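You operate a simulated robot arm through the tools that you are given. There is no shell and no other tool.

You are at the controls of a simulated two-armed robot. One attempt, no reset.

## Task
Stand the yellow lamp on the mat, plug it into the reel, and hold it while you switch it on.
Fine: switch the reel on once the plug is in. Set down upright: yellow work lamp.

It is judged by the outcome, as a careful person would: the job done as asked, and still so three seconds after it is handed in. It fails if anything else is knocked over, pushed out of place, dropped, spilled or broken.

## Robot
Two 7-joint arms with two-finger parallel grippers on one trunk, on a base that drives. Base frame: it is fixed to the floor where the robot stands at the start and does not move with it; the origin is under the middle of the robot, x ahead of it, y to its left, z up. Lengths are in m, angles in degrees, forces in N, time in s.
The left shoulder is at the start at [0.07, 0.134, 1.151], the right one opposite. With the tool pointing down near the work surface each hand reaches from about 0.1 to 0.64 m from the robot's upright axis, wherever it stands, measured 20 degrees to its own side. Places, roughly: black mat [1.2, 3.4, 0.9]; extension reel [1.5, 3.25, 1]; switch of the extension reel [1.6, 3.4, 0.9]; switch of the yellow work lamp [1.3, 3.6, 1]; yellow lamp head [1.3, 3.6, 1.1]; yellow plug (4x4x3 cm) [1.3, 3.3, 0.9]; yellow work lamp [1.25, 3.75, 1]. Payload 1.57 kg a hand.
The tool frame of a hand sits at the grasp point between the pads (the TCP): z along the fingers, y along the line on which they close. The tips reach 0.03 m beyond it. The gripper opens to 0.08 m. The fingers are 0.017 m wide and 0.012 m thick; the gripper's body (0.04 by 0.082 m) begins 0.08 m behind the TCP.
Orientation is told as [roll, pitch, yaw] about the base's x, y, z axes, in that order, counted from this pose: with the fingers straight down and closing along the base's y, the tool's x points along the base's -x, its y along +y and its z along -z.

## Interface
- The arms move only by the tool arm_command. It takes "left_motion", "right_motion" or both (then of equal length, played together; a hand with none holds still); each is a list of rows, each an object of numbers (a shift or turn left out is 0, a gripper value left out holds the last): "tx", "ty", "tz": the shift along the tool's x, y, z in m; "wx", "wy", "wz": the turn, a rotation vector about the tool's x, y, z in degrees. In form: [{"tx": .., "ty": .., "tz": .., "wx": .., "wy": .., "wz": ..}, ...]. A call has 1 to 20 rows; each row shifts and turns the commanded pose from where the row before left it, along the tool's axes as they then stand. "left_jaw" and "right_jaw" are, for a hand that has rows, the closure, from 0 (fully open) to 1 (shut), set as the call begins (left out, the last holds). A row lasts 0.2 s, in which the tool goes at most 0.05 m and 8.6 degrees; a call with a longer step from one row to the next is refused whole, and so is a gripper value outside its range. A pose out of reach is approached as far as the arm can. The call stops where the force on the tool passes 90 N (or 10 N more than at its start, if that is more) or the arm is blocked; 0.2 s more then pass. Each finger travels about 0.153 m/s and halts on what it meets, pressing with about 21 N; the grip force reading is that of the motor and also rises with nothing between the fingers. The clock runs only during rows and for 0.2 s after the last one: add rows that do not move to give the fingers time. It gives the time, the measured TCP pose, the force on the tool (base axes), the opening and the grip force at its end, in the units of the frame above (readings bear some noise), with the torque about the TCP (base axes, N m) and any sound that the robot's microphone picked up.
- Cameras (640 x 400 px; columns grow to the right, rows downward): "scene" is now at [0.1318, -0.0057, 1.3925]; the picture's right is [-0.12, -0.99, 0.00], its down [-0.53, 0.06, -0.84] and it looks along [0.84, -0.10, -0.54] (base axes); focal length 268 px, centre (320, 200). "left" rides on the left gripper at [0.072, 0.007, -0.122] in its tool frame; the picture's right is [-0.09, 1.00, 0.00], its down [-0.84, -0.08, -0.54] and it looks along [-0.54, -0.05, 0.84] (tool axes); focal length 238 px, centre (320, 200). "right" rides on the right gripper at [0.072, -0.007, -0.122] in its tool frame; the picture's right is [0.09, 1.00, 0.00], its down [-0.84, 0.08, -0.54] and it looks along [-0.54, 0.05, 0.84] (tool axes); focal length 238 px, centre (320, 200). There is no depth. A picture from a camera that has moved, and an enlarged one, comes with that camera's place and axes in the base frame and with its lens. The place of the scene camera against the robot may be out by one fixed shift of up to 0.018 m in any direction.
- camera(camera): a new picture of that camera. No time passes.
- move_column(by): slides the trunk up (or, below 0, down) by that many m; the arms and the scene camera ride with it, the base frame stays. It gives what a move gives, with no picture.
- roll_base(legs): drives the robot by 1 to 6 legs, each [ahead, left, turn to the left] in m, m and degrees, along the robot's own axes; the way and the turn of a leg run together, so that a leg with both is an arc; at most 1.5 m and 180 degrees a leg. The arms and the cameras ride along, it lands a little off, and it stops where it bumps. It gives what a move gives.
- aim_head(pan, tilt): turns the head with the scene camera to pan (to the left, within 86 degrees either way) and tilt (down, from -29 to 69), counted from straight ahead of the robot. It gives what a move gives.
- zoom(camera, box): a new picture of the part [left, top, right, bottom] of that camera's present view, enlarged. No time passes.
- close_job(): hands the job in; it is judged then, once.

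Nothing tells you exact positions but the pictures and the camera data. Unless the task says otherwise, let go and move clear before handing in.

The tools are called after "Call:" as a command line: name --argument value ..., lists and objects as JSON in quotes. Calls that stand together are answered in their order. arm_command: Moves the arms, as the interface text tells. Its arguments: {"type":"object","properties":{"left_motion":{"type":"array","items":{"type":"object","properties":{"tx":{"type":"number"},"ty":{"type":"number"},"tz":{"type":"number"},"wx":{"type":"number"},"wy":{"type":"number"},"wz":{"type":"number"}}}},"left_jaw":{"type":"number"},"right_motion":{"type":"array","items":{"type":"object","properties":{"tx":{"type":"number"},"ty":{"type":"number"},"tz":{"type":"number"},"wx":{"type":"number"},"wy":{"type":"number"},"wz":{"type":"number"}}}},"right_jaw":{"type":"number"}},"required":[]} The other tools are called the same way: move_column (by) slides the trunk up or down; roll_base (legs) drives the base; aim_head (pan, tilt) turns the head that bears the scene camera; camera (camera) takes a picture; zoom (camera, box) takes an enlarged picture of a part of a camera's view; close_job () hands the job in.

At the start:

```text
time: 0.0
left_ee_pos: [0.4894, 0.1635, 1.197]
left_tcp_rot: [0.0, 0.0, 0.1]
left_wrist_force: [-0.6, 0.2, -0.2]
left_moment: [-0.01, 0.03, -0.04]
left_finger_gap: 0.0799
left_grasp_force: 0.0
right_ee_pos: [0.4557, -0.1576, 1.1115]
right_tcp_rot: [0.0, 0.1, 0.0]
right_wrist_force: [0.2, -0.6, 0.4]
right_moment: [-0.02, -0.02, -0.01]
right_finger_gap: 0.0801
right_grasp_force: 0.0
trunk travel left (down, up): [-0.725, 0.215]
robot x, y, heading: [-0.0004, 0.0033, -0.0]
head pan, tilt: [-6.8, 32.4]
```

scene: 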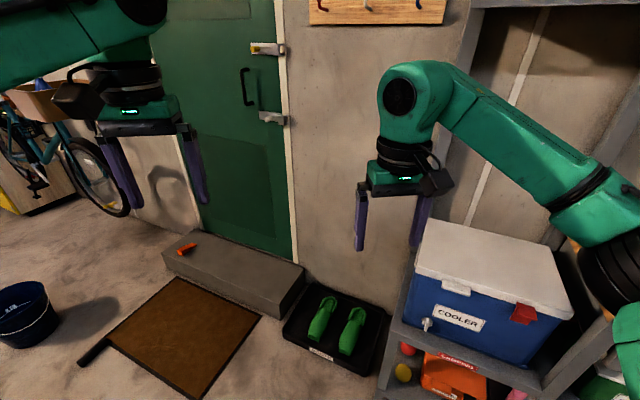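
right: 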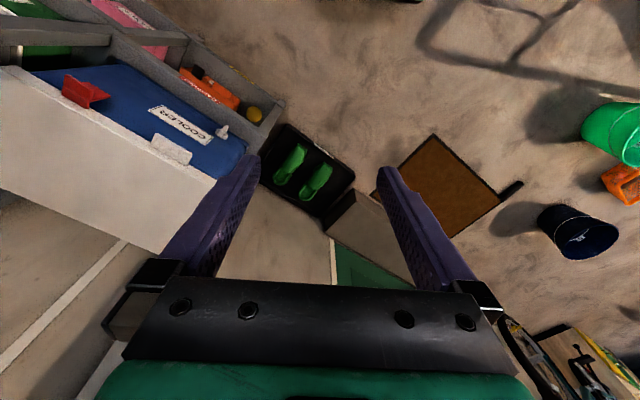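
left: 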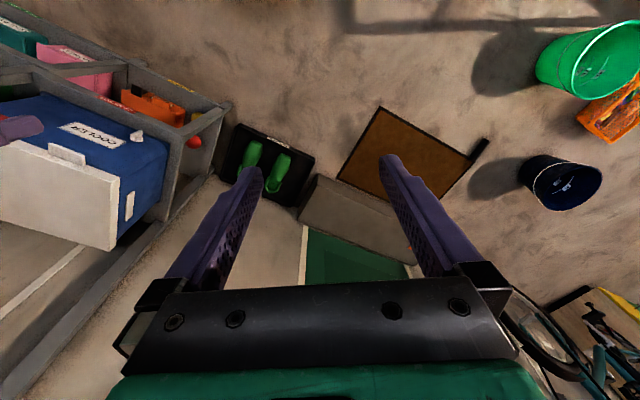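

I see a garage corner with a door, a cooler shelf and a bucket; the work area should be far to my left around [1.3, 3.5]. I'll pan the head left to look for the bench and for obstacles on the way.

Call:
aim_head --pan 65 --tilt 15

Call:
camera --camera "scene"

```text
time: 1.4
left_ee_pos: [0.4898, 0.1643, 1.1971]
left_tcp_rot: [-0.1, 0.0, 0.2]
left_wrist_force: [-0.4, 0.1, -0.5]
left_moment: [-0.01, -0.01, 0.0]
left_finger_gap: 0.08
left_grasp_force: 0.1
right_ee_pos: [0.4555, -0.1587, 1.1113]
right_tcp_rot: [0.0, -0.1, 0.0]
right_wrist_force: [0.5, -0.8, 0.9]
right_moment: [-0.02, 0.03, 0.02]
right_finger_gap: 0.0801
right_grasp_force: 0.0
trunk travel left (down, up): [-0.725, 0.215]
robot x, y, heading: [-0.0041, 0.0006, -0.1]
head pan, tilt: [65.0, 15.0]
```

```text
taken
camera scene: at [0.0826, 0.0896, 1.4204], right [0.91, -0.42, 0.0], down [-0.11, -0.23, -0.97], along [0.41, 0.88, -0.26], focal length 268 px, centre (320, 200)
```

scene: 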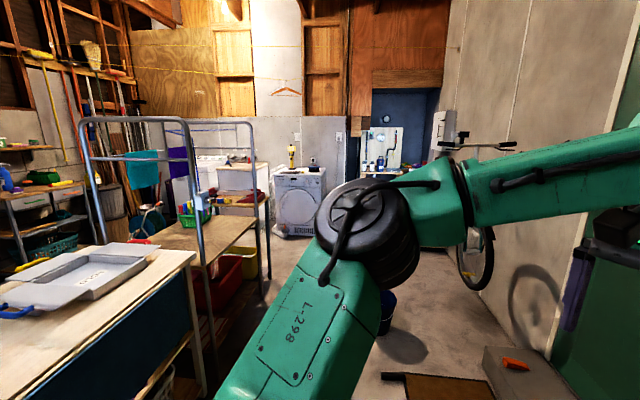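

A yellow lamp stands on something (a dryer?) in the distance; let me enlarge it, and also look further left for the path.

Call:
zoom --camera "scene" --box '[220, 110, 400, 250]'

Call:
aim_head --pan 80 --tilt 40

Call:
camera --camera "scene"

```text
2.86 times, centred on (310, 180) of scene
camera zoom: at [0.0826, 0.0896, 1.4204], right [0.91, -0.42, 0.0], down [-0.11, -0.23, -0.97], along [0.41, 0.88, -0.26], focal length 766 px, centre (349, 257)
```

zoom: 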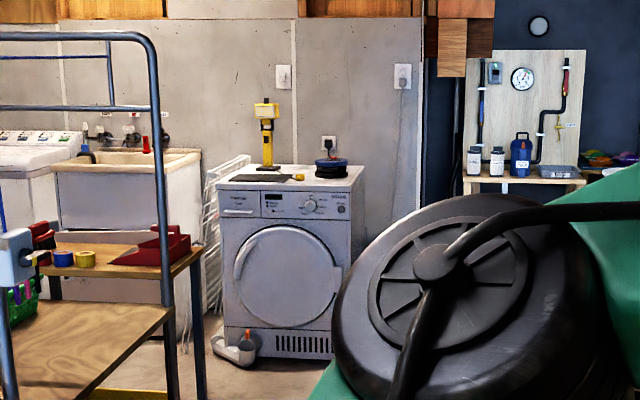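

```text
time: 2.3
left_ee_pos: [0.4881, 0.1635, 1.1981]
left_tcp_rot: [0.0, -0.1, 0.1]
left_wrist_force: [-0.6, -0.4, -0.5]
left_moment: [-0.03, 0.01, 0.01]
left_finger_gap: 0.0802
left_grasp_force: 0.0
right_ee_pos: [0.4536, -0.1586, 1.1111]
right_tcp_rot: [0.0, -0.1, 0.0]
right_wrist_force: [0.3, 0.0, -0.1]
right_moment: [0.0, -0.03, -0.02]
right_finger_gap: 0.0801
right_grasp_force: 0.1
trunk travel left (down, up): [-0.725, 0.215]
robot x, y, heading: [0.0003, -0.0012, 0.2]
head pan, tilt: [80.0, 40.0]
```

```text
taken
camera scene: at [0.0579, 0.0887, 1.3809], right [0.98, -0.17, 0.0], down [-0.11, -0.63, -0.77], along [0.13, 0.75, -0.64], focal length 268 px, centre (320, 200)
```

scene: 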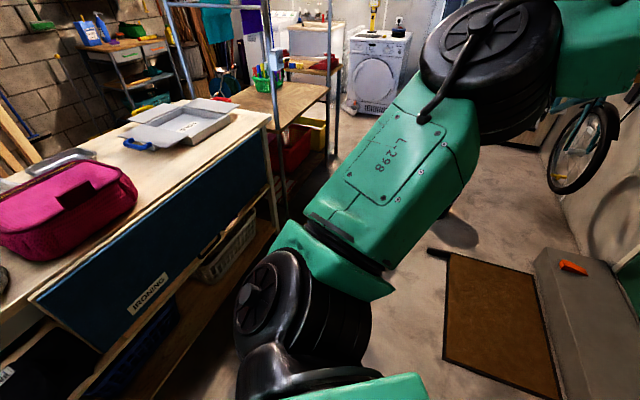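

The lamp is on top of the dryer, which faces me along a heading of about 60°; a table runs along the left and a bucket stands on the floor to the right of the corridor. I'll turn in place toward the dryer and look again.

Call:
roll_base --legs '[[0, 0, 60]]'

Call:
aim_head --pan 0 --tilt 30

Call:
camera --camera "scene"

```text
time: 5.3
left_ee_pos: [0.1106, 0.5043, 1.1988]
left_tcp_rot: [0.0, 0.0, 59.3]
left_wrist_force: [-0.3, -0.5, -0.1]
left_moment: [0.03, -0.04, 0.01]
left_finger_gap: 0.08
left_grasp_force: 0.0
right_ee_pos: [0.3698, 0.3101, 1.1109]
right_tcp_rot: [-0.1, 0.0, 59.0]
right_wrist_force: [-0.3, 0.4, -0.4]
right_moment: [0.01, -0.03, 0.01]
right_finger_gap: 0.08
right_grasp_force: 0.1
trunk travel left (down, up): [-0.725, 0.215]
robot x, y, heading: [0.0019, 0.0001, 58.9]
head pan, tilt: [80.0, 40.0]
```

```text
time: 6.9
left_ee_pos: [0.111, 0.5045, 1.1964]
left_tcp_rot: [0.0, 0.0, 59.2]
left_wrist_force: [-0.6, 0.5, 0.3]
left_moment: [-0.03, 0.02, 0.0]
left_finger_gap: 0.0801
left_grasp_force: 0.0
right_ee_pos: [0.3692, 0.309, 1.1125]
right_tcp_rot: [0.0, 0.0, 58.9]
right_wrist_force: [-0.6, -0.2, 0.5]
right_moment: [0.0, 0.0, 0.02]
right_finger_gap: 0.0799
right_grasp_force: 0.0
trunk travel left (down, up): [-0.725, 0.215]
robot x, y, heading: [0.0005, -0.0017, 59.2]
head pan, tilt: [0.0, 30.0]
```

```text
taken
camera scene: at [0.065, 0.1257, 1.3962], right [0.86, -0.51, 0.0], down [-0.26, -0.43, -0.87], along [0.44, 0.74, -0.5], focal length 268 px, centre (320, 200)
```

scene: 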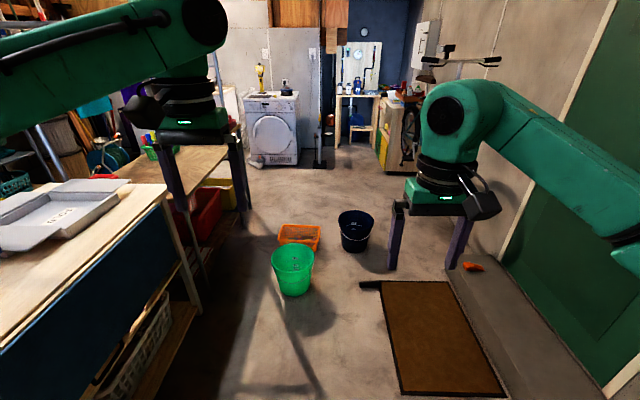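

The corridor has a green bucket, an orange crate and a navy bucket in the middle, a table on the left, and a step on the right. I need the size of my own base and exact gap widths, so I'll look down and to the sides.

Call:
aim_head --pan -50 --tilt 69

Call:
camera --camera "scene"

Call:
aim_head --pan 0 --tilt 69

Call:
camera --camera "scene"

Call:
camera --camera "right"

Call:
camera --camera "left"

```text
time: 8.1
left_ee_pos: [0.1107, 0.5038, 1.1965]
left_tcp_rot: [0.0, 0.0, 59.2]
left_wrist_force: [0.4, -0.3, -0.4]
left_moment: [0.0, 0.02, 0.03]
left_finger_gap: 0.0799
left_grasp_force: 0.0
right_ee_pos: [0.3698, 0.3106, 1.1107]
right_tcp_rot: [0.0, 0.0, 59.0]
right_wrist_force: [-0.3, 0.3, 0.3]
right_moment: [0.01, -0.01, -0.01]
right_finger_gap: 0.08
right_grasp_force: 0.1
trunk travel left (down, up): [-0.725, 0.215]
robot x, y, heading: [-0.0057, 0.0017, 59.0]
head pan, tilt: [-50.0, 68.8]
```

```text
taken
camera scene: at [0.0739, 0.057, 1.3447], right [0.16, -0.99, 0.0], down [-0.92, -0.15, -0.36], along [0.36, 0.06, -0.93], focal length 268 px, centre (320, 200)
```

scene: 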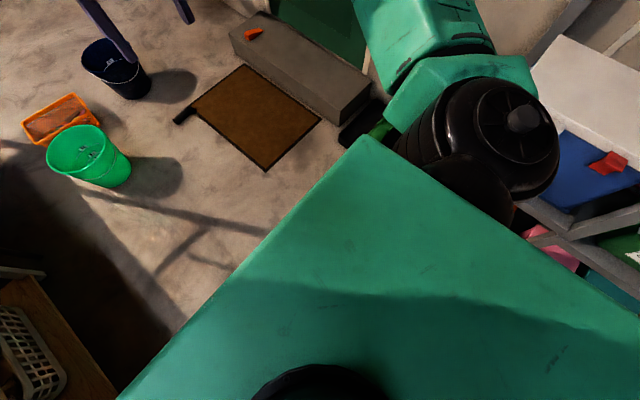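

```text
time: 9.2
left_ee_pos: [0.1106, 0.5036, 1.1966]
left_tcp_rot: [0.0, 0.0, 59.2]
left_wrist_force: [0.7, 0.8, 0.3]
left_moment: [-0.05, -0.03, -0.01]
left_finger_gap: 0.0798
left_grasp_force: 0.2
right_ee_pos: [0.3697, 0.3097, 1.1112]
right_tcp_rot: [0.0, -0.1, 59.0]
right_wrist_force: [0.7, -0.6, 0.2]
right_moment: [-0.04, -0.02, -0.01]
right_finger_gap: 0.0799
right_grasp_force: 0.0
trunk travel left (down, up): [-0.725, 0.215]
robot x, y, heading: [-0.0001, -0.0005, 59.3]
head pan, tilt: [0.0, 68.8]
```

```text
taken
camera scene: at [0.0474, 0.096, 1.3447], right [0.86, -0.51, 0.0], down [-0.48, -0.8, -0.36], along [0.19, 0.31, -0.93], focal length 268 px, centre (320, 200)
```

scene: 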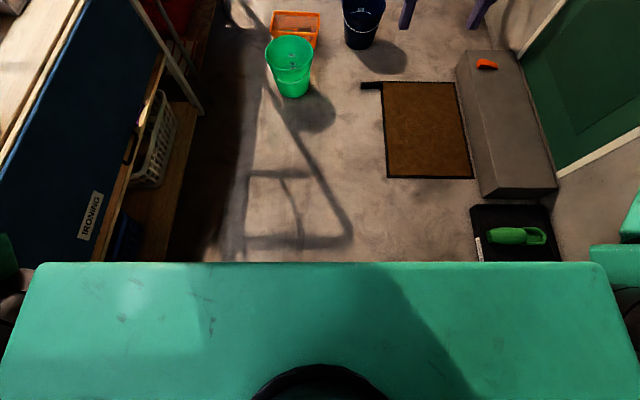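

```text
taken
camera right: at [0.3376, 0.2434, 1.2323], right [-0.9, 0.43, 0.0], down [0.36, 0.76, 0.54], along [0.23, 0.49, -0.84], focal length 238 px, centre (320, 200)
```

right: 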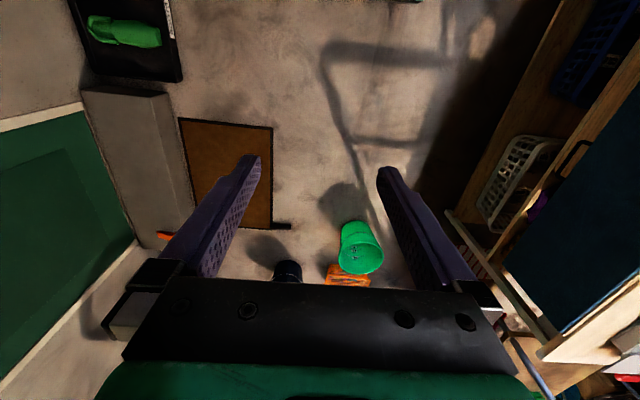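

```text
taken
camera left: at [0.0683, 0.4467, 1.3197], right [-0.81, 0.59, 0.0], down [0.5, 0.68, 0.54], along [0.32, 0.44, -0.84], focal length 238 px, centre (320, 200)
```

left: 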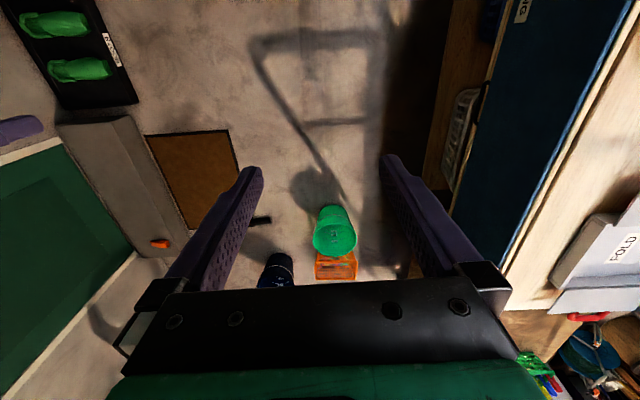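

The floor passage is tight: the green bucket, crate and navy bucket fill the middle, with the step at right. I'll tilt the right hand back so that its camera sees my own base and tells me its footprint.

Call:
arm_command --right_motion '[{"wy": 8}, {"wy": 8}, {"wy": 8}, {"wy": 8}, {"wy": 8}, {"wy": 8}, {"wy": 8}]'

Call:
camera --camera "right"

Call:
aim_head --pan -15 --tilt 25

Call:
camera --camera "scene"

```text
time: 10.8
left_ee_pos: [0.1107, 0.5055, 1.1975]
left_tcp_rot: [0.0, 0.0, 59.2]
left_wrist_force: [-0.6, -0.3, 0.0]
left_moment: [0.0, 0.01, 0.0]
left_finger_gap: 0.08
left_grasp_force: 0.0
right_ee_pos: [0.2959, 0.234, 1.0362]
right_tcp_rot: [0.1, 56.1, 59.0]
right_wrist_force: [0.1, -0.5, -0.2]
right_moment: [0.01, 0.01, 0.0]
right_finger_gap: 0.0799
right_grasp_force: 0.0
right hand out of reach, approached as far as the arm can: row 4, 5, 6, 7
trunk travel left (down, up): [-0.725, 0.215]
robot x, y, heading: [-0.0008, 0.0001, 59.2]
head pan, tilt: [0.0, 68.8]
```

```text
taken
camera right: at [0.3331, 0.2821, 1.1629], right [-0.88, 0.47, 0.08], down [0.41, 0.83, -0.39], along [-0.25, -0.31, -0.92], focal length 238 px, centre (320, 200)
```

right: 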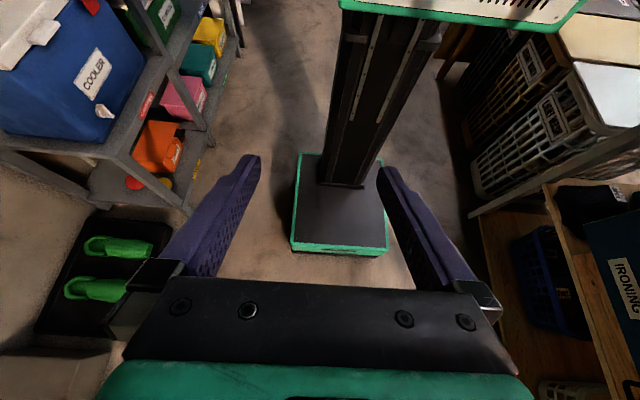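

```text
time: 11.9
left_ee_pos: [0.1106, 0.5037, 1.1966]
left_tcp_rot: [-0.1, 0.0, 59.3]
left_wrist_force: [-0.3, -0.6, 0.7]
left_moment: [-0.01, 0.04, 0.01]
left_finger_gap: 0.0799
left_grasp_force: 0.1
right_ee_pos: [0.2967, 0.2341, 1.0366]
right_tcp_rot: [0.1, 55.8, 59.1]
right_wrist_force: [0.2, -0.3, 0.3]
right_moment: [0.01, -0.01, 0.02]
right_finger_gap: 0.08
right_grasp_force: 0.0
trunk travel left (down, up): [-0.725, 0.215]
robot x, y, heading: [-0.0007, 0.0024, 59.1]
head pan, tilt: [-15.0, 25.0]
```

```text
taken
camera scene: at [0.0848, 0.1123, 1.404], right [0.7, -0.72, 0.0], down [-0.3, -0.29, -0.91], along [0.65, 0.63, -0.42], focal length 268 px, centre (320, 200)
```

scene: 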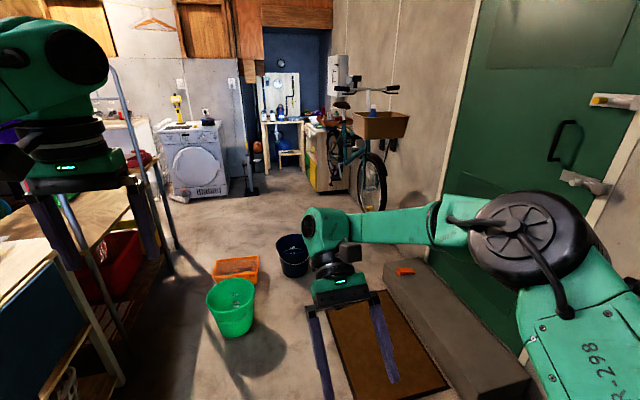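

My base is about 0.44 m square, so only the gap between the navy bucket and the step (about 0.54 m) is wide enough, and it goes over the doormat. Let me inspect the mat and the dark object at its corner more closely.

Call:
aim_head --pan -15 --tilt 50

Call:
zoom --camera "scene" --box '[200, 0, 520, 200]'

Call:
camera --camera "left"

```text
time: 12.8
left_ee_pos: [0.111, 0.5052, 1.1972]
left_tcp_rot: [0.0, 0.0, 59.3]
left_wrist_force: [-0.4, -0.1, 0.1]
left_moment: [0.03, 0.02, 0.0]
left_finger_gap: 0.0801
left_grasp_force: 0.0
right_ee_pos: [0.2962, 0.2349, 1.0358]
right_tcp_rot: [0.1, 55.8, 59.1]
right_wrist_force: [0.4, 0.4, 1.1]
right_moment: [-0.01, 0.01, -0.01]
right_finger_gap: 0.0801
right_grasp_force: 0.0
trunk travel left (down, up): [-0.725, 0.215]
robot x, y, heading: [-0.0012, -0.0015, 59.1]
head pan, tilt: [-15.0, 50.0]
```

```text
2.00 times, centred on (360, 100) of scene
camera zoom: at [0.074, 0.1017, 1.3667], right [0.7, -0.72, 0.0], down [-0.55, -0.53, -0.64], along [0.46, 0.45, -0.77], focal length 536 px, centre (240, 400)
```

zoom: 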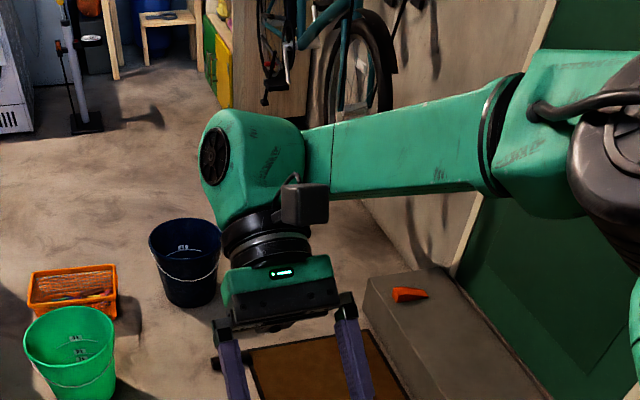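

```text
taken
camera left: at [0.0683, 0.4467, 1.3197], right [-0.81, 0.59, 0.0], down [0.5, 0.68, 0.54], along [0.32, 0.44, -0.84], focal length 238 px, centre (320, 200)
```

left: 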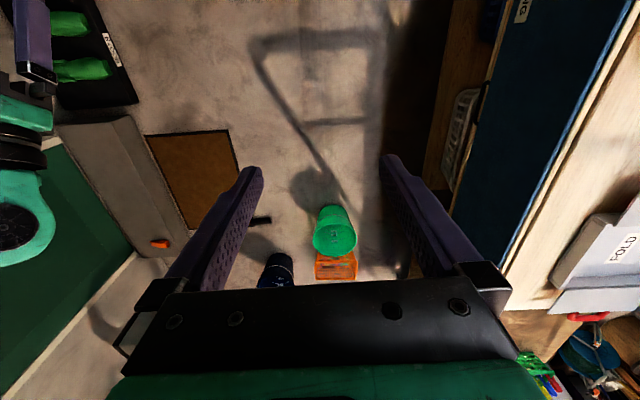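

The route is between the navy bucket and the step, heading about 18° right of my present heading. I'll restore the right hand, pull both hands in, then drive to the start of that line and re-check.

Call:
arm_command --right_motion '[{"wy": -8}, {"wy": -8}, {"wy": -8}, {"wy": -8}, {"wy": -8}, {"wy": -8}, {"wy": -8}, {"tx": 0.05}, {"tx": 0.05}, {"tx": 0.05}]' --left_motion '[{}, {}, {}, {}, {}, {}, {}, {"tx": 0.05}, {"tx": 0.05}, {"tx": 0.05}]'

Call:
roll_base --legs '[[0.55, -0.28, 0], [0, 0, -18]]'

Call:
aim_head --pan 0 --tilt 60

Call:
camera --camera "scene"

Call:
aim_head --pan 0 --tilt 30

Call:
camera --camera "scene"

```text
time: 15.2
left_ee_pos: [0.036, 0.3764, 1.1997]
left_tcp_rot: [-0.1, -0.1, 59.2]
left_wrist_force: [-0.1, 0.3, -0.2]
left_moment: [0.01, 0.02, 0.03]
left_finger_gap: 0.0801
left_grasp_force: 0.1
right_ee_pos: [0.226, 0.1177, 1.0334]
right_tcp_rot: [-0.1, -1.3, 58.3]
right_wrist_force: [25.0, 14.8, -38.3]
right_moment: [1.03, 1.23, 1.19]
right_finger_gap: 0.08
right_grasp_force: 0.1
right hand out of reach, approached as far as the arm can: row 10
trunk travel left (down, up): [-0.725, 0.215]
robot x, y, heading: [0.0018, -0.0028, 59.1]
head pan, tilt: [-15.0, 50.0]
stopped in row 10 (right hand): the force on the tool passed its limit at 101 N (the readings are from after the stop); the commanded pose is now the measured one
```

```text
time: 19.8
left_ee_pos: [0.6836, 0.6936, 1.2015]
left_tcp_rot: [-0.1, -0.1, 40.2]
left_wrist_force: [0.2, 0.4, -0.3]
left_moment: [0.01, 0.04, 0.02]
left_finger_gap: 0.0801
left_grasp_force: 0.1
right_ee_pos: [0.7795, 0.3864, 1.0327]
right_tcp_rot: [-0.3, -1.5, 39.1]
right_wrist_force: [29.2, 24.3, -52.5]
right_moment: [-0.09, -0.14, -0.08]
right_finger_gap: 0.08
right_grasp_force: 0.1
trunk travel left (down, up): [-0.725, 0.215]
robot x, y, heading: [0.5258, 0.3492, 39.8]
head pan, tilt: [-15.0, 50.0]
```

```text
time: 20.5
left_ee_pos: [0.6843, 0.6923, 1.2014]
left_tcp_rot: [0.0, -0.1, 40.1]
left_wrist_force: [-0.3, -0.1, 0.1]
left_moment: [0.01, -0.02, 0.0]
left_finger_gap: 0.0799
left_grasp_force: 0.2
right_ee_pos: [0.7825, 0.3883, 1.0327]
right_tcp_rot: [-0.3, -2.1, 39.1]
right_wrist_force: [44.7, 20.3, -36.6]
right_moment: [-0.45, 3.04, 1.22]
right_finger_gap: 0.0799
right_grasp_force: 0.1
trunk travel left (down, up): [-0.725, 0.215]
robot x, y, heading: [0.5281, 0.3504, 40.2]
head pan, tilt: [0.0, 60.0]
```

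```text
taken
camera scene: at [0.6104, 0.4284, 1.3541], right [0.64, -0.77, 0.0], down [-0.66, -0.56, -0.5], along [0.38, 0.32, -0.87], focal length 268 px, centre (320, 200)
```

scene: 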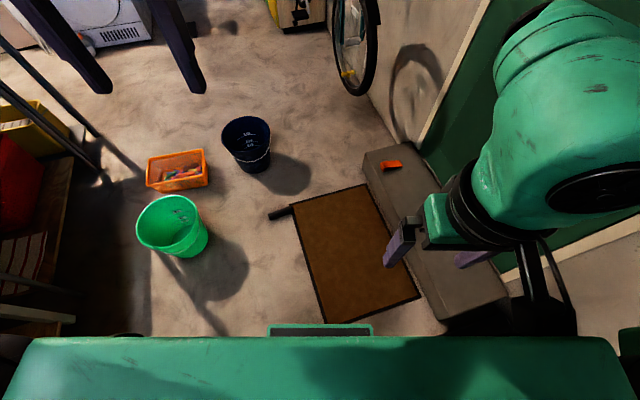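

```text
time: 21.5
left_ee_pos: [0.6834, 0.6924, 1.2007]
left_tcp_rot: [0.0, -0.1, 40.2]
left_wrist_force: [-0.1, 0.2, -0.4]
left_moment: [0.06, 0.01, -0.03]
left_finger_gap: 0.0801
left_grasp_force: 0.2
right_ee_pos: [0.7823, 0.3866, 1.0327]
right_tcp_rot: [-0.2, -2.2, 39.0]
right_wrist_force: [31.1, 29.8, -35.5]
right_moment: [-1.83, 1.42, -0.38]
right_finger_gap: 0.0802
right_grasp_force: 0.1
trunk travel left (down, up): [-0.725, 0.215]
robot x, y, heading: [0.5305, 0.3471, 39.9]
head pan, tilt: [0.0, 30.0]
```

```text
taken
camera scene: at [0.6283, 0.4439, 1.3961], right [0.64, -0.77, 0.0], down [-0.38, -0.32, -0.87], along [0.66, 0.56, -0.5], focal length 268 px, centre (320, 200)
```

scene: 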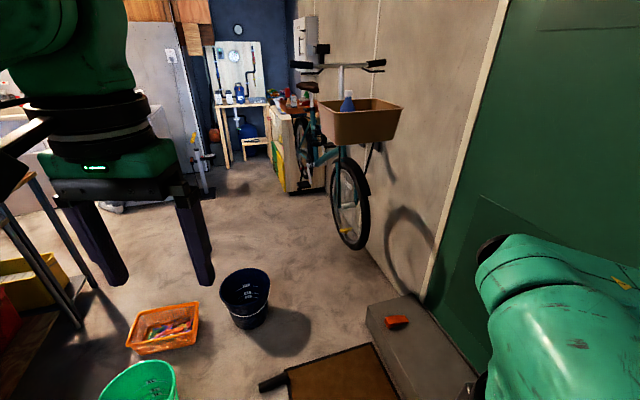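

The gap looks about 0.59 m wide here and is straight ahead of me. My right hand is pressing on my own body, so I'll free it first by moving it forward and up, then check the forces.

Call:
arm_command --right_motion '[{"tx": -0.04}, {"tx": -0.04}, {"tx": -0.03, "tz": -0.03}, {"tx": -0.02, "tz": -0.04}, {"tz": -0.03}, {}]'

Call:
zoom --camera "scene" --box '[220, 20, 460, 260]'

Call:
aim_head --pan 0 --tilt 60

Call:
zoom --camera "scene" --box '[200, 0, 520, 340]'

```text
time: 22.9
left_ee_pos: [0.6837, 0.6936, 1.2019]
left_tcp_rot: [0.0, 0.1, 40.2]
left_wrist_force: [1.2, -0.4, -0.3]
left_moment: [0.01, 0.0, -0.02]
left_finger_gap: 0.08
left_grasp_force: 0.1
right_ee_pos: [0.8788, 0.4685, 1.1364]
right_tcp_rot: [-0.2, -1.5, 39.2]
right_wrist_force: [0.8, 0.0, 0.3]
right_moment: [0.0, -0.06, 0.0]
right_finger_gap: 0.0801
right_grasp_force: 0.0
trunk travel left (down, up): [-0.725, 0.215]
robot x, y, heading: [0.5249, 0.3485, 40.1]
head pan, tilt: [0.0, 30.0]
```

```text
1.67 times, centred on (340, 140) of scene
camera zoom: at [0.6287, 0.4439, 1.3961], right [0.64, -0.77, 0.0], down [-0.38, -0.32, -0.87], along [0.66, 0.56, -0.5], focal length 447 px, centre (287, 300)
```

zoom: 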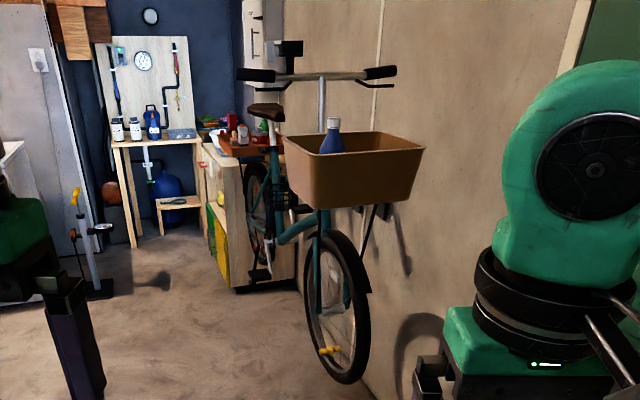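

```text
time: 23.8
left_ee_pos: [0.6854, 0.6934, 1.2009]
left_tcp_rot: [0.1, -0.1, 40.3]
left_wrist_force: [0.3, 0.6, -0.1]
left_moment: [-0.03, -0.02, 0.02]
left_finger_gap: 0.0801
left_grasp_force: 0.1
right_ee_pos: [0.8754, 0.4679, 1.1359]
right_tcp_rot: [-0.2, -1.7, 39.2]
right_wrist_force: [-0.4, -0.7, -0.2]
right_moment: [0.01, 0.02, 0.0]
right_finger_gap: 0.0801
right_grasp_force: 0.0
trunk travel left (down, up): [-0.725, 0.215]
robot x, y, heading: [0.5279, 0.3485, 40.4]
head pan, tilt: [0.0, 60.0]
```

```text
1.18 times, centred on (360, 170) of scene
camera zoom: at [0.6101, 0.4286, 1.3541], right [0.64, -0.77, 0.0], down [-0.66, -0.56, -0.5], along [0.38, 0.32, -0.87], focal length 316 px, centre (273, 235)
```

zoom: 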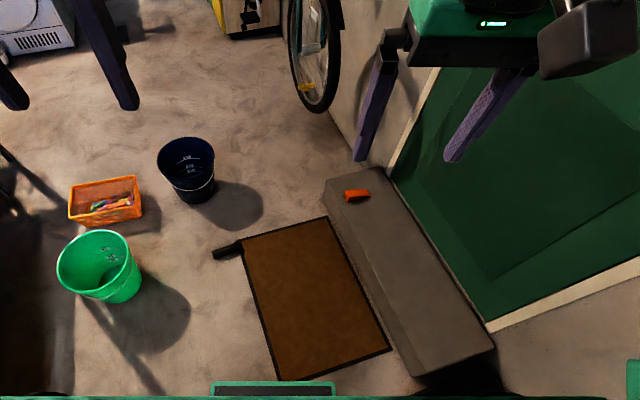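

The path ahead at r=0 has about 7 cm margin on both sides, but the bike's handlebar and basket stand beyond it. I'll raise the trunk so that the hands stay above the bike, then drive forward 1.1 m and re-check.

Call:
move_column --by 0.2

Call:
roll_base --legs '[[0.75, 0, 0]]'

Call:
aim_head --pan 0 --tilt 69

Call:
camera --camera "scene"

Call:
aim_head --pan -5 --tilt 35

Call:
camera --camera "scene"

```text
time: 26.0
left_ee_pos: [0.6836, 0.6923, 1.4013]
left_tcp_rot: [0.0, 0.0, 40.2]
left_wrist_force: [0.2, -0.8, -0.1]
left_moment: [0.02, 0.01, -0.03]
left_finger_gap: 0.08
left_grasp_force: 0.0
right_ee_pos: [0.8782, 0.4691, 1.3367]
right_tcp_rot: [-0.2, -1.6, 39.2]
right_wrist_force: [0.9, 0.0, -0.9]
right_moment: [0.02, -0.04, -0.01]
right_finger_gap: 0.0799
right_grasp_force: 0.2
trunk travel left (down, up): [-0.925, 0.015]
robot x, y, heading: [0.5286, 0.3452, 40.1]
head pan, tilt: [0.0, 60.0]
```

```text
time: 29.1
left_ee_pos: [1.1206, 1.0532, 1.4051]
left_tcp_rot: [-0.1, -0.6, 39.7]
left_wrist_force: [-0.8, -0.9, 0.4]
left_moment: [0.08, -0.03, 0.0]
left_finger_gap: 0.0799
left_grasp_force: 0.0
right_ee_pos: [1.3122, 0.8285, 1.3404]
right_tcp_rot: [-0.1, -2.2, 38.8]
right_wrist_force: [-0.3, -1.3, -0.3]
right_moment: [0.04, -0.07, 0.02]
right_finger_gap: 0.0801
right_grasp_force: 0.1
trunk travel left (down, up): [-0.925, 0.015]
robot x, y, heading: [0.9698, 0.715, 39.6]
head pan, tilt: [0.0, 60.0]
stopped in leg 1: the robot was blocked; the commanded pose is now the measured one
```

```text
time: 29.8
left_ee_pos: [1.126, 1.0594, 1.4027]
left_tcp_rot: [-0.1, -0.4, 39.7]
left_wrist_force: [0.1, 0.2, 0.6]
left_moment: [0.01, 0.02, 0.04]
left_finger_gap: 0.08
left_grasp_force: 0.1
right_ee_pos: [1.3187, 0.8335, 1.3374]
right_tcp_rot: [-0.2, -1.8, 38.9]
right_wrist_force: [0.3, 0.0, -0.6]
right_moment: [0.08, -0.03, -0.03]
right_finger_gap: 0.0799
right_grasp_force: 0.1
trunk travel left (down, up): [-0.925, 0.015]
robot x, y, heading: [0.9702, 0.7223, 40.0]
head pan, tilt: [0.0, 68.8]
```

```text
taken
camera scene: at [1.043, 0.7889, 1.545], right [0.64, -0.77, 0.0], down [-0.72, -0.59, -0.37], along [0.28, 0.23, -0.93], focal length 268 px, centre (320, 200)
```

scene: 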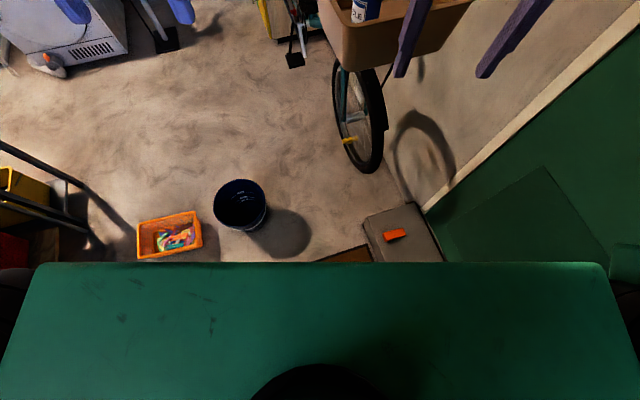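

```text
time: 30.8
left_ee_pos: [1.1315, 1.0626, 1.4001]
left_tcp_rot: [-0.1, -0.1, 39.7]
left_wrist_force: [0.5, -1.1, 0.4]
left_moment: [0.05, -0.01, 0.02]
left_finger_gap: 0.0804
left_grasp_force: 0.0
right_ee_pos: [1.3232, 0.837, 1.3363]
right_tcp_rot: [-0.2, -1.7, 38.8]
right_wrist_force: [0.3, 0.5, 0.0]
right_moment: [-0.02, -0.01, -0.01]
right_finger_gap: 0.0802
right_grasp_force: 0.0
trunk travel left (down, up): [-0.925, 0.015]
robot x, y, heading: [0.971, 0.7147, 39.6]
head pan, tilt: [-5.0, 35.0]
```

```text
taken
camera scene: at [1.0764, 0.8067, 1.5882], right [0.57, -0.82, 0.0], down [-0.47, -0.33, -0.82], along [0.67, 0.47, -0.57], focal length 268 px, centre (320, 200)
```

scene: 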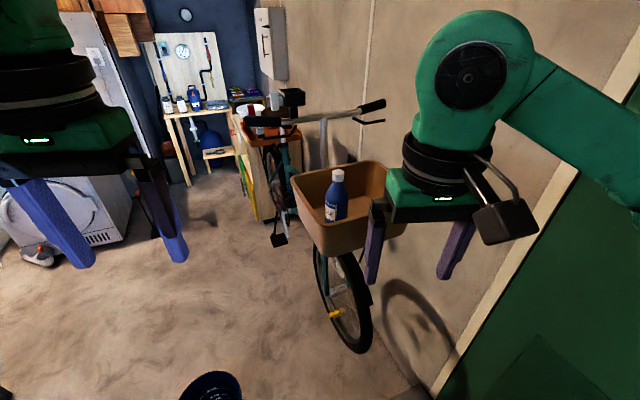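

The drive was blocked after 0.58 m; the bucket and step look clear, so I suspect the dark handle at the doormat corner touches my front-left base corner. I'll tilt the left hand so that its camera looks straight down there.

Call:
arm_command --left_motion '[{"wy": 8}, {"wy": 8}, {"wy": 8}, {"wy": 8}]'

Call:
camera --camera "left"

Call:
camera --camera "right"

```text
time: 31.8
left_ee_pos: [1.1301, 1.0589, 1.3792]
left_tcp_rot: [-0.2, 31.7, 39.7]
left_wrist_force: [1.0, -0.1, -0.5]
left_moment: [-0.04, 0.04, -0.02]
left_finger_gap: 0.0801
left_grasp_force: 0.0
left hand out of reach, approached as far as the arm can: row 4
right_ee_pos: [1.3226, 0.8362, 1.337]
right_tcp_rot: [-0.1, -1.6, 38.7]
right_wrist_force: [0.6, -0.8, 0.1]
right_moment: [0.0, 0.02, 0.0]
right_finger_gap: 0.0798
right_grasp_force: 0.0
trunk travel left (down, up): [-0.925, 0.015]
robot x, y, heading: [0.976, 0.72, 39.8]
head pan, tilt: [-5.0, 35.0]
```

```text
taken
camera left: at [1.129, 1.0663, 1.5213], right [-0.58, 0.82, -0.05], down [0.82, 0.58, 0.02], along [0.04, -0.03, -1.0], focal length 238 px, centre (320, 200)
```

left: 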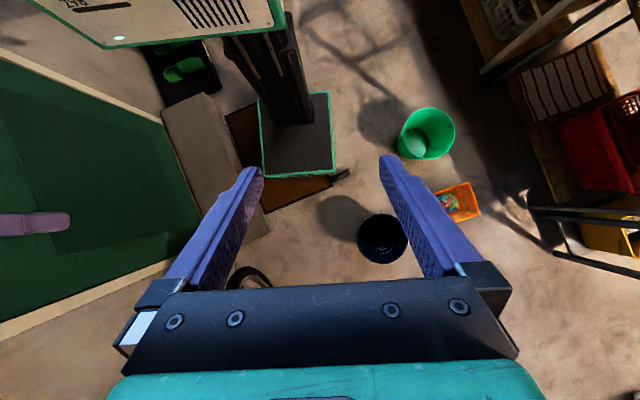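

```text
taken
camera right: at [1.2678, 0.7833, 1.4554], right [-0.7, 0.72, 0.0], down [0.59, 0.58, 0.56], along [0.41, 0.39, -0.83], focal length 238 px, centre (320, 200)
```

right: 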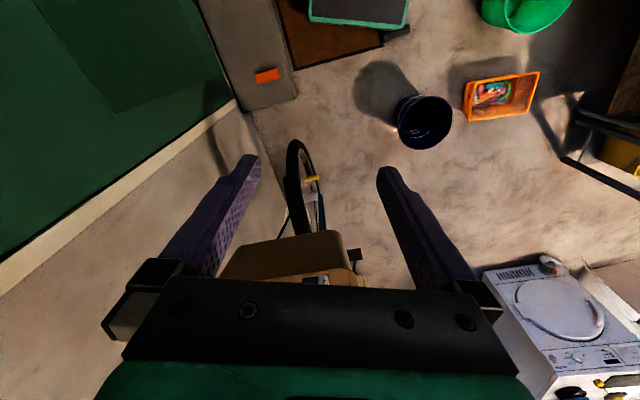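

Call:
zoom --camera "left" --box '[150, 60, 450, 250]'

Call:
zoom --camera "right" --box '[200, 0, 560, 160]'

```text
2.11 times, centred on (300, 155) of left
camera zoom: at [1.129, 1.0663, 1.5213], right [-0.58, 0.82, -0.05], down [0.82, 0.58, 0.02], along [0.04, -0.03, -1.0], focal length 502 px, centre (362, 295)
```

zoom: 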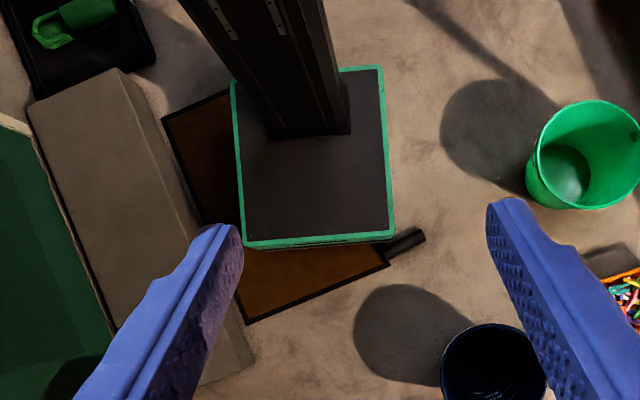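

```text
1.78 times, centred on (380, 80) of right
camera zoom: at [1.2678, 0.7833, 1.4554], right [-0.7, 0.72, 0.0], down [0.59, 0.58, 0.56], along [0.41, 0.39, -0.83], focal length 424 px, centre (213, 413)
```

zoom: 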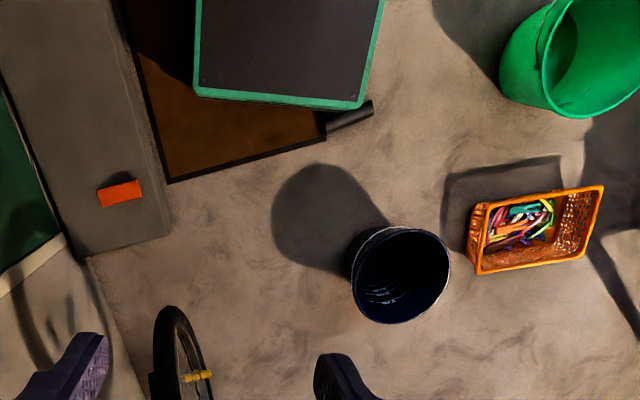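

The base's front-left corner is touching the dark handle at the mat's corner; nothing looks displaced. I'll back off, turn to align with the step (about 58°), and shift right so that I pass between the handle and the step.

Call:
roll_base --legs '[[-0.15, 0, 0], [0, 0, 18]]'

Call:
zoom --camera "left" --box '[120, 0, 520, 250]'

```text
time: 34.1
left_ee_pos: [0.9024, 0.9961, 1.3789]
left_tcp_rot: [-0.1, 31.7, 58.2]
left_wrist_force: [0.1, -0.3, 0.6]
left_moment: [-0.01, -0.02, 0.03]
left_finger_gap: 0.08
left_grasp_force: 0.0
right_ee_pos: [1.1565, 0.8473, 1.3375]
right_tcp_rot: [-0.1, -1.6, 57.3]
right_wrist_force: [-0.1, -0.7, 0.2]
right_moment: [0.0, 0.01, -0.02]
right_finger_gap: 0.0801
right_grasp_force: 0.1
trunk travel left (down, up): [-0.925, 0.015]
robot x, y, heading: [0.8576, 0.6274, 58.3]
head pan, tilt: [-5.0, 35.0]
```

```text
1.60 times, centred on (320, 125) of left
camera zoom: at [0.8982, 1.0038, 1.5215], right [-0.81, 0.59, -0.05], down [0.59, 0.81, 0.02], along [0.05, -0.01, -1.0], focal length 381 px, centre (320, 320)
```

zoom: 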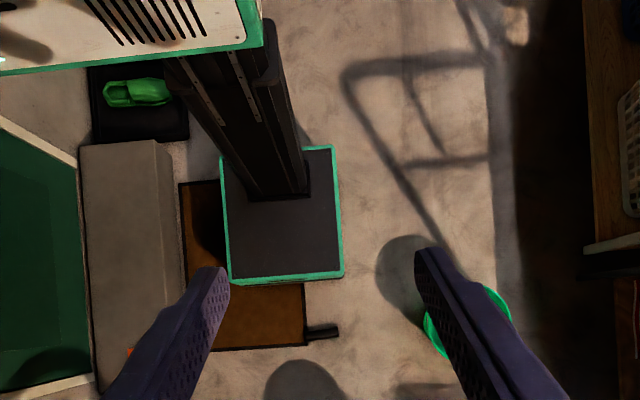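

I'm now well aligned with the mat and the step, and the downward view shows the handle and step about 0.50 m apart. I'll shift right by 0.205 m to be centred in that gap and check.

Call:
roll_base --legs '[[0, -0.205, 0]]'

Call:
zoom --camera "left" --box '[120, 0, 520, 250]'

Call:
camera --camera "right"

```text
time: 35.8
left_ee_pos: [1.0706, 0.8941, 1.3793]
left_tcp_rot: [-0.3, 31.7, 57.8]
left_wrist_force: [-0.5, 0.2, 0.4]
left_moment: [-0.03, -0.02, 0.03]
left_finger_gap: 0.0799
left_grasp_force: 0.1
right_ee_pos: [1.3245, 0.7423, 1.337]
right_tcp_rot: [-0.5, -1.6, 57.2]
right_wrist_force: [-0.8, -0.1, 0.6]
right_moment: [-0.05, 0.0, 0.0]
right_finger_gap: 0.0798
right_grasp_force: 0.0
trunk travel left (down, up): [-0.925, 0.015]
robot x, y, heading: [1.0331, 0.5196, 58.0]
head pan, tilt: [-5.0, 35.0]
```

```text
1.60 times, centred on (320, 125) of left
camera zoom: at [1.0668, 0.9006, 1.5204], right [-0.8, 0.59, -0.05], down [0.59, 0.81, 0.02], along [0.06, -0.01, -1.0], focal length 381 px, centre (320, 320)
```

zoom: 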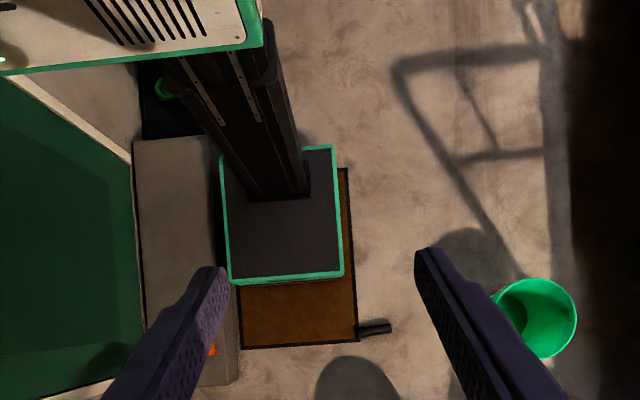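

```text
taken
camera right: at [1.2872, 0.6757, 1.4562], right [-0.89, 0.46, -0.01], down [0.38, 0.73, 0.56], along [0.27, 0.5, -0.83], focal length 238 px, centre (320, 200)
```

right: 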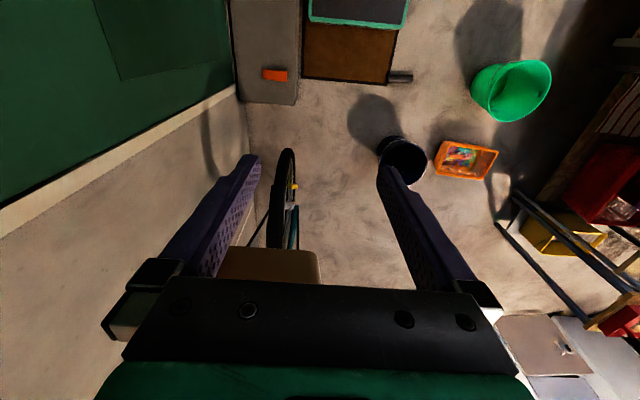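

Call:
zoom --camera "left" --box '[200, 80, 400, 245]'

Call:
zoom --camera "right" --box '[220, 0, 440, 130]'

```text
2.42 times, centred on (300, 162) of left
camera zoom: at [1.0668, 0.9006, 1.5204], right [-0.8, 0.59, -0.05], down [0.59, 0.81, 0.02], along [0.06, -0.01, -1.0], focal length 578 px, centre (368, 291)
```

zoom: 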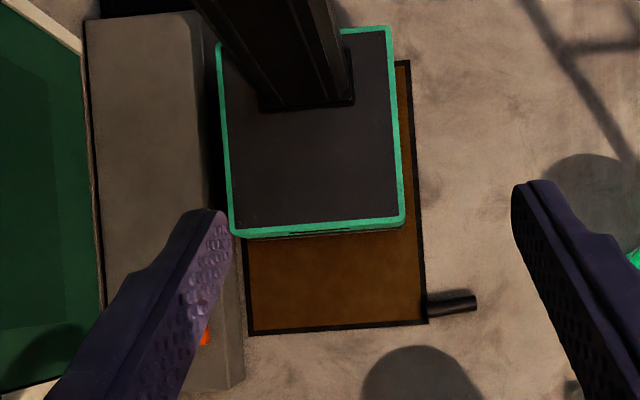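

```text
2.91 times, centred on (330, 65) of right
camera zoom: at [1.2872, 0.6757, 1.4562], right [-0.89, 0.46, -0.01], down [0.38, 0.73, 0.56], along [0.27, 0.5, -0.83], focal length 693 px, centre (291, 593)
```

zoom: 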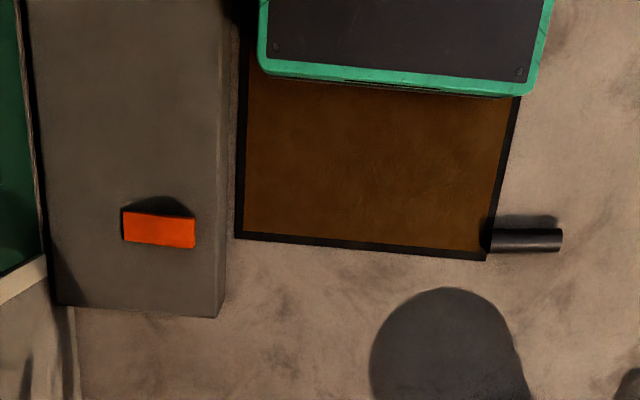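

The base is actually about 0.38 m wide and 0.25 m tall, giving about 5–7 cm on each side between handle and step. Before driving on, I need the bike's basket and handlebar positions, because my upper body must clear them after passing the bucket.

Call:
aim_head --pan -10 --tilt 40

Call:
camera --camera "scene"

Call:
zoom --camera "right" --box '[180, 120, 420, 300]'

Call:
aim_head --pan -75 --tilt 45

Call:
camera --camera "scene"

```text
time: 36.4
left_ee_pos: [1.074, 0.8907, 1.3779]
left_tcp_rot: [0.0, 31.7, 58.0]
left_wrist_force: [0.2, -0.5, -1.0]
left_moment: [-0.02, -0.02, 0.02]
left_finger_gap: 0.08
left_grasp_force: 0.0
right_ee_pos: [1.3268, 0.7415, 1.3376]
right_tcp_rot: [-0.3, -1.6, 57.2]
right_wrist_force: [-0.1, 0.3, -0.6]
right_moment: [0.0, -0.05, 0.01]
right_finger_gap: 0.0801
right_grasp_force: 0.0
trunk travel left (down, up): [-0.925, 0.015]
robot x, y, heading: [1.0347, 0.5198, 57.8]
head pan, tilt: [-10.0, 40.0]
```

```text
taken
camera scene: at [1.1072, 0.6305, 1.5809], right [0.74, -0.67, 0.0], down [-0.43, -0.48, -0.77], along [0.51, 0.57, -0.64], focal length 268 px, centre (320, 200)
```

scene: 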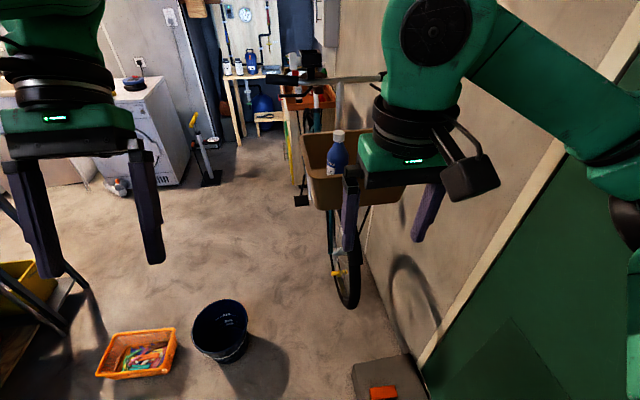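

```text
2.22 times, centred on (300, 210) of right
camera zoom: at [1.29, 0.6739, 1.4559], right [-0.89, 0.46, -0.01], down [0.38, 0.73, 0.56], along [0.27, 0.5, -0.83], focal length 530 px, centre (364, 178)
```

zoom: 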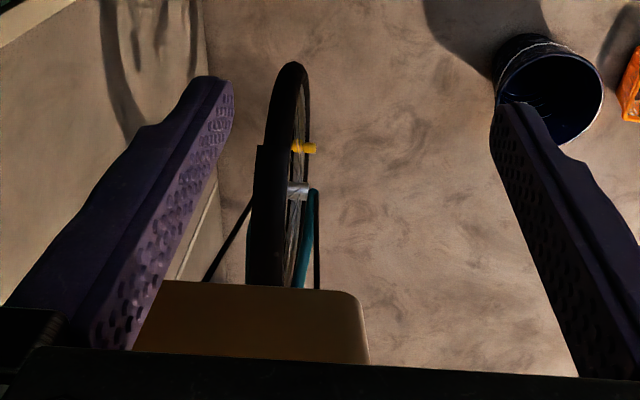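

```text
time: 37.8
left_ee_pos: [1.0753, 0.8906, 1.3794]
left_tcp_rot: [0.0, 31.6, 58.1]
left_wrist_force: [0.9, 0.7, 0.0]
left_moment: [0.04, -0.01, 0.0]
left_finger_gap: 0.0799
left_grasp_force: 0.1
right_ee_pos: [1.3283, 0.7402, 1.3366]
right_tcp_rot: [-0.1, -1.6, 57.3]
right_wrist_force: [0.0, 0.2, -0.7]
right_moment: [0.01, 0.0, -0.01]
right_finger_gap: 0.0801
right_grasp_force: 0.0
trunk travel left (down, up): [-0.925, 0.015]
robot x, y, heading: [1.0317, 0.5187, 57.9]
head pan, tilt: [-75.0, 45.0]
```

```text
taken
camera scene: at [1.1299, 0.5425, 1.5736], right [-0.29, -0.96, 0.0], down [-0.68, 0.21, -0.71], along [0.68, -0.21, -0.71], focal length 268 px, centre (320, 200)
```

scene: 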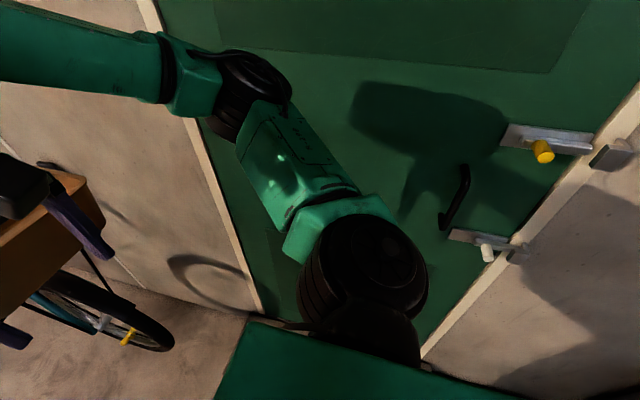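

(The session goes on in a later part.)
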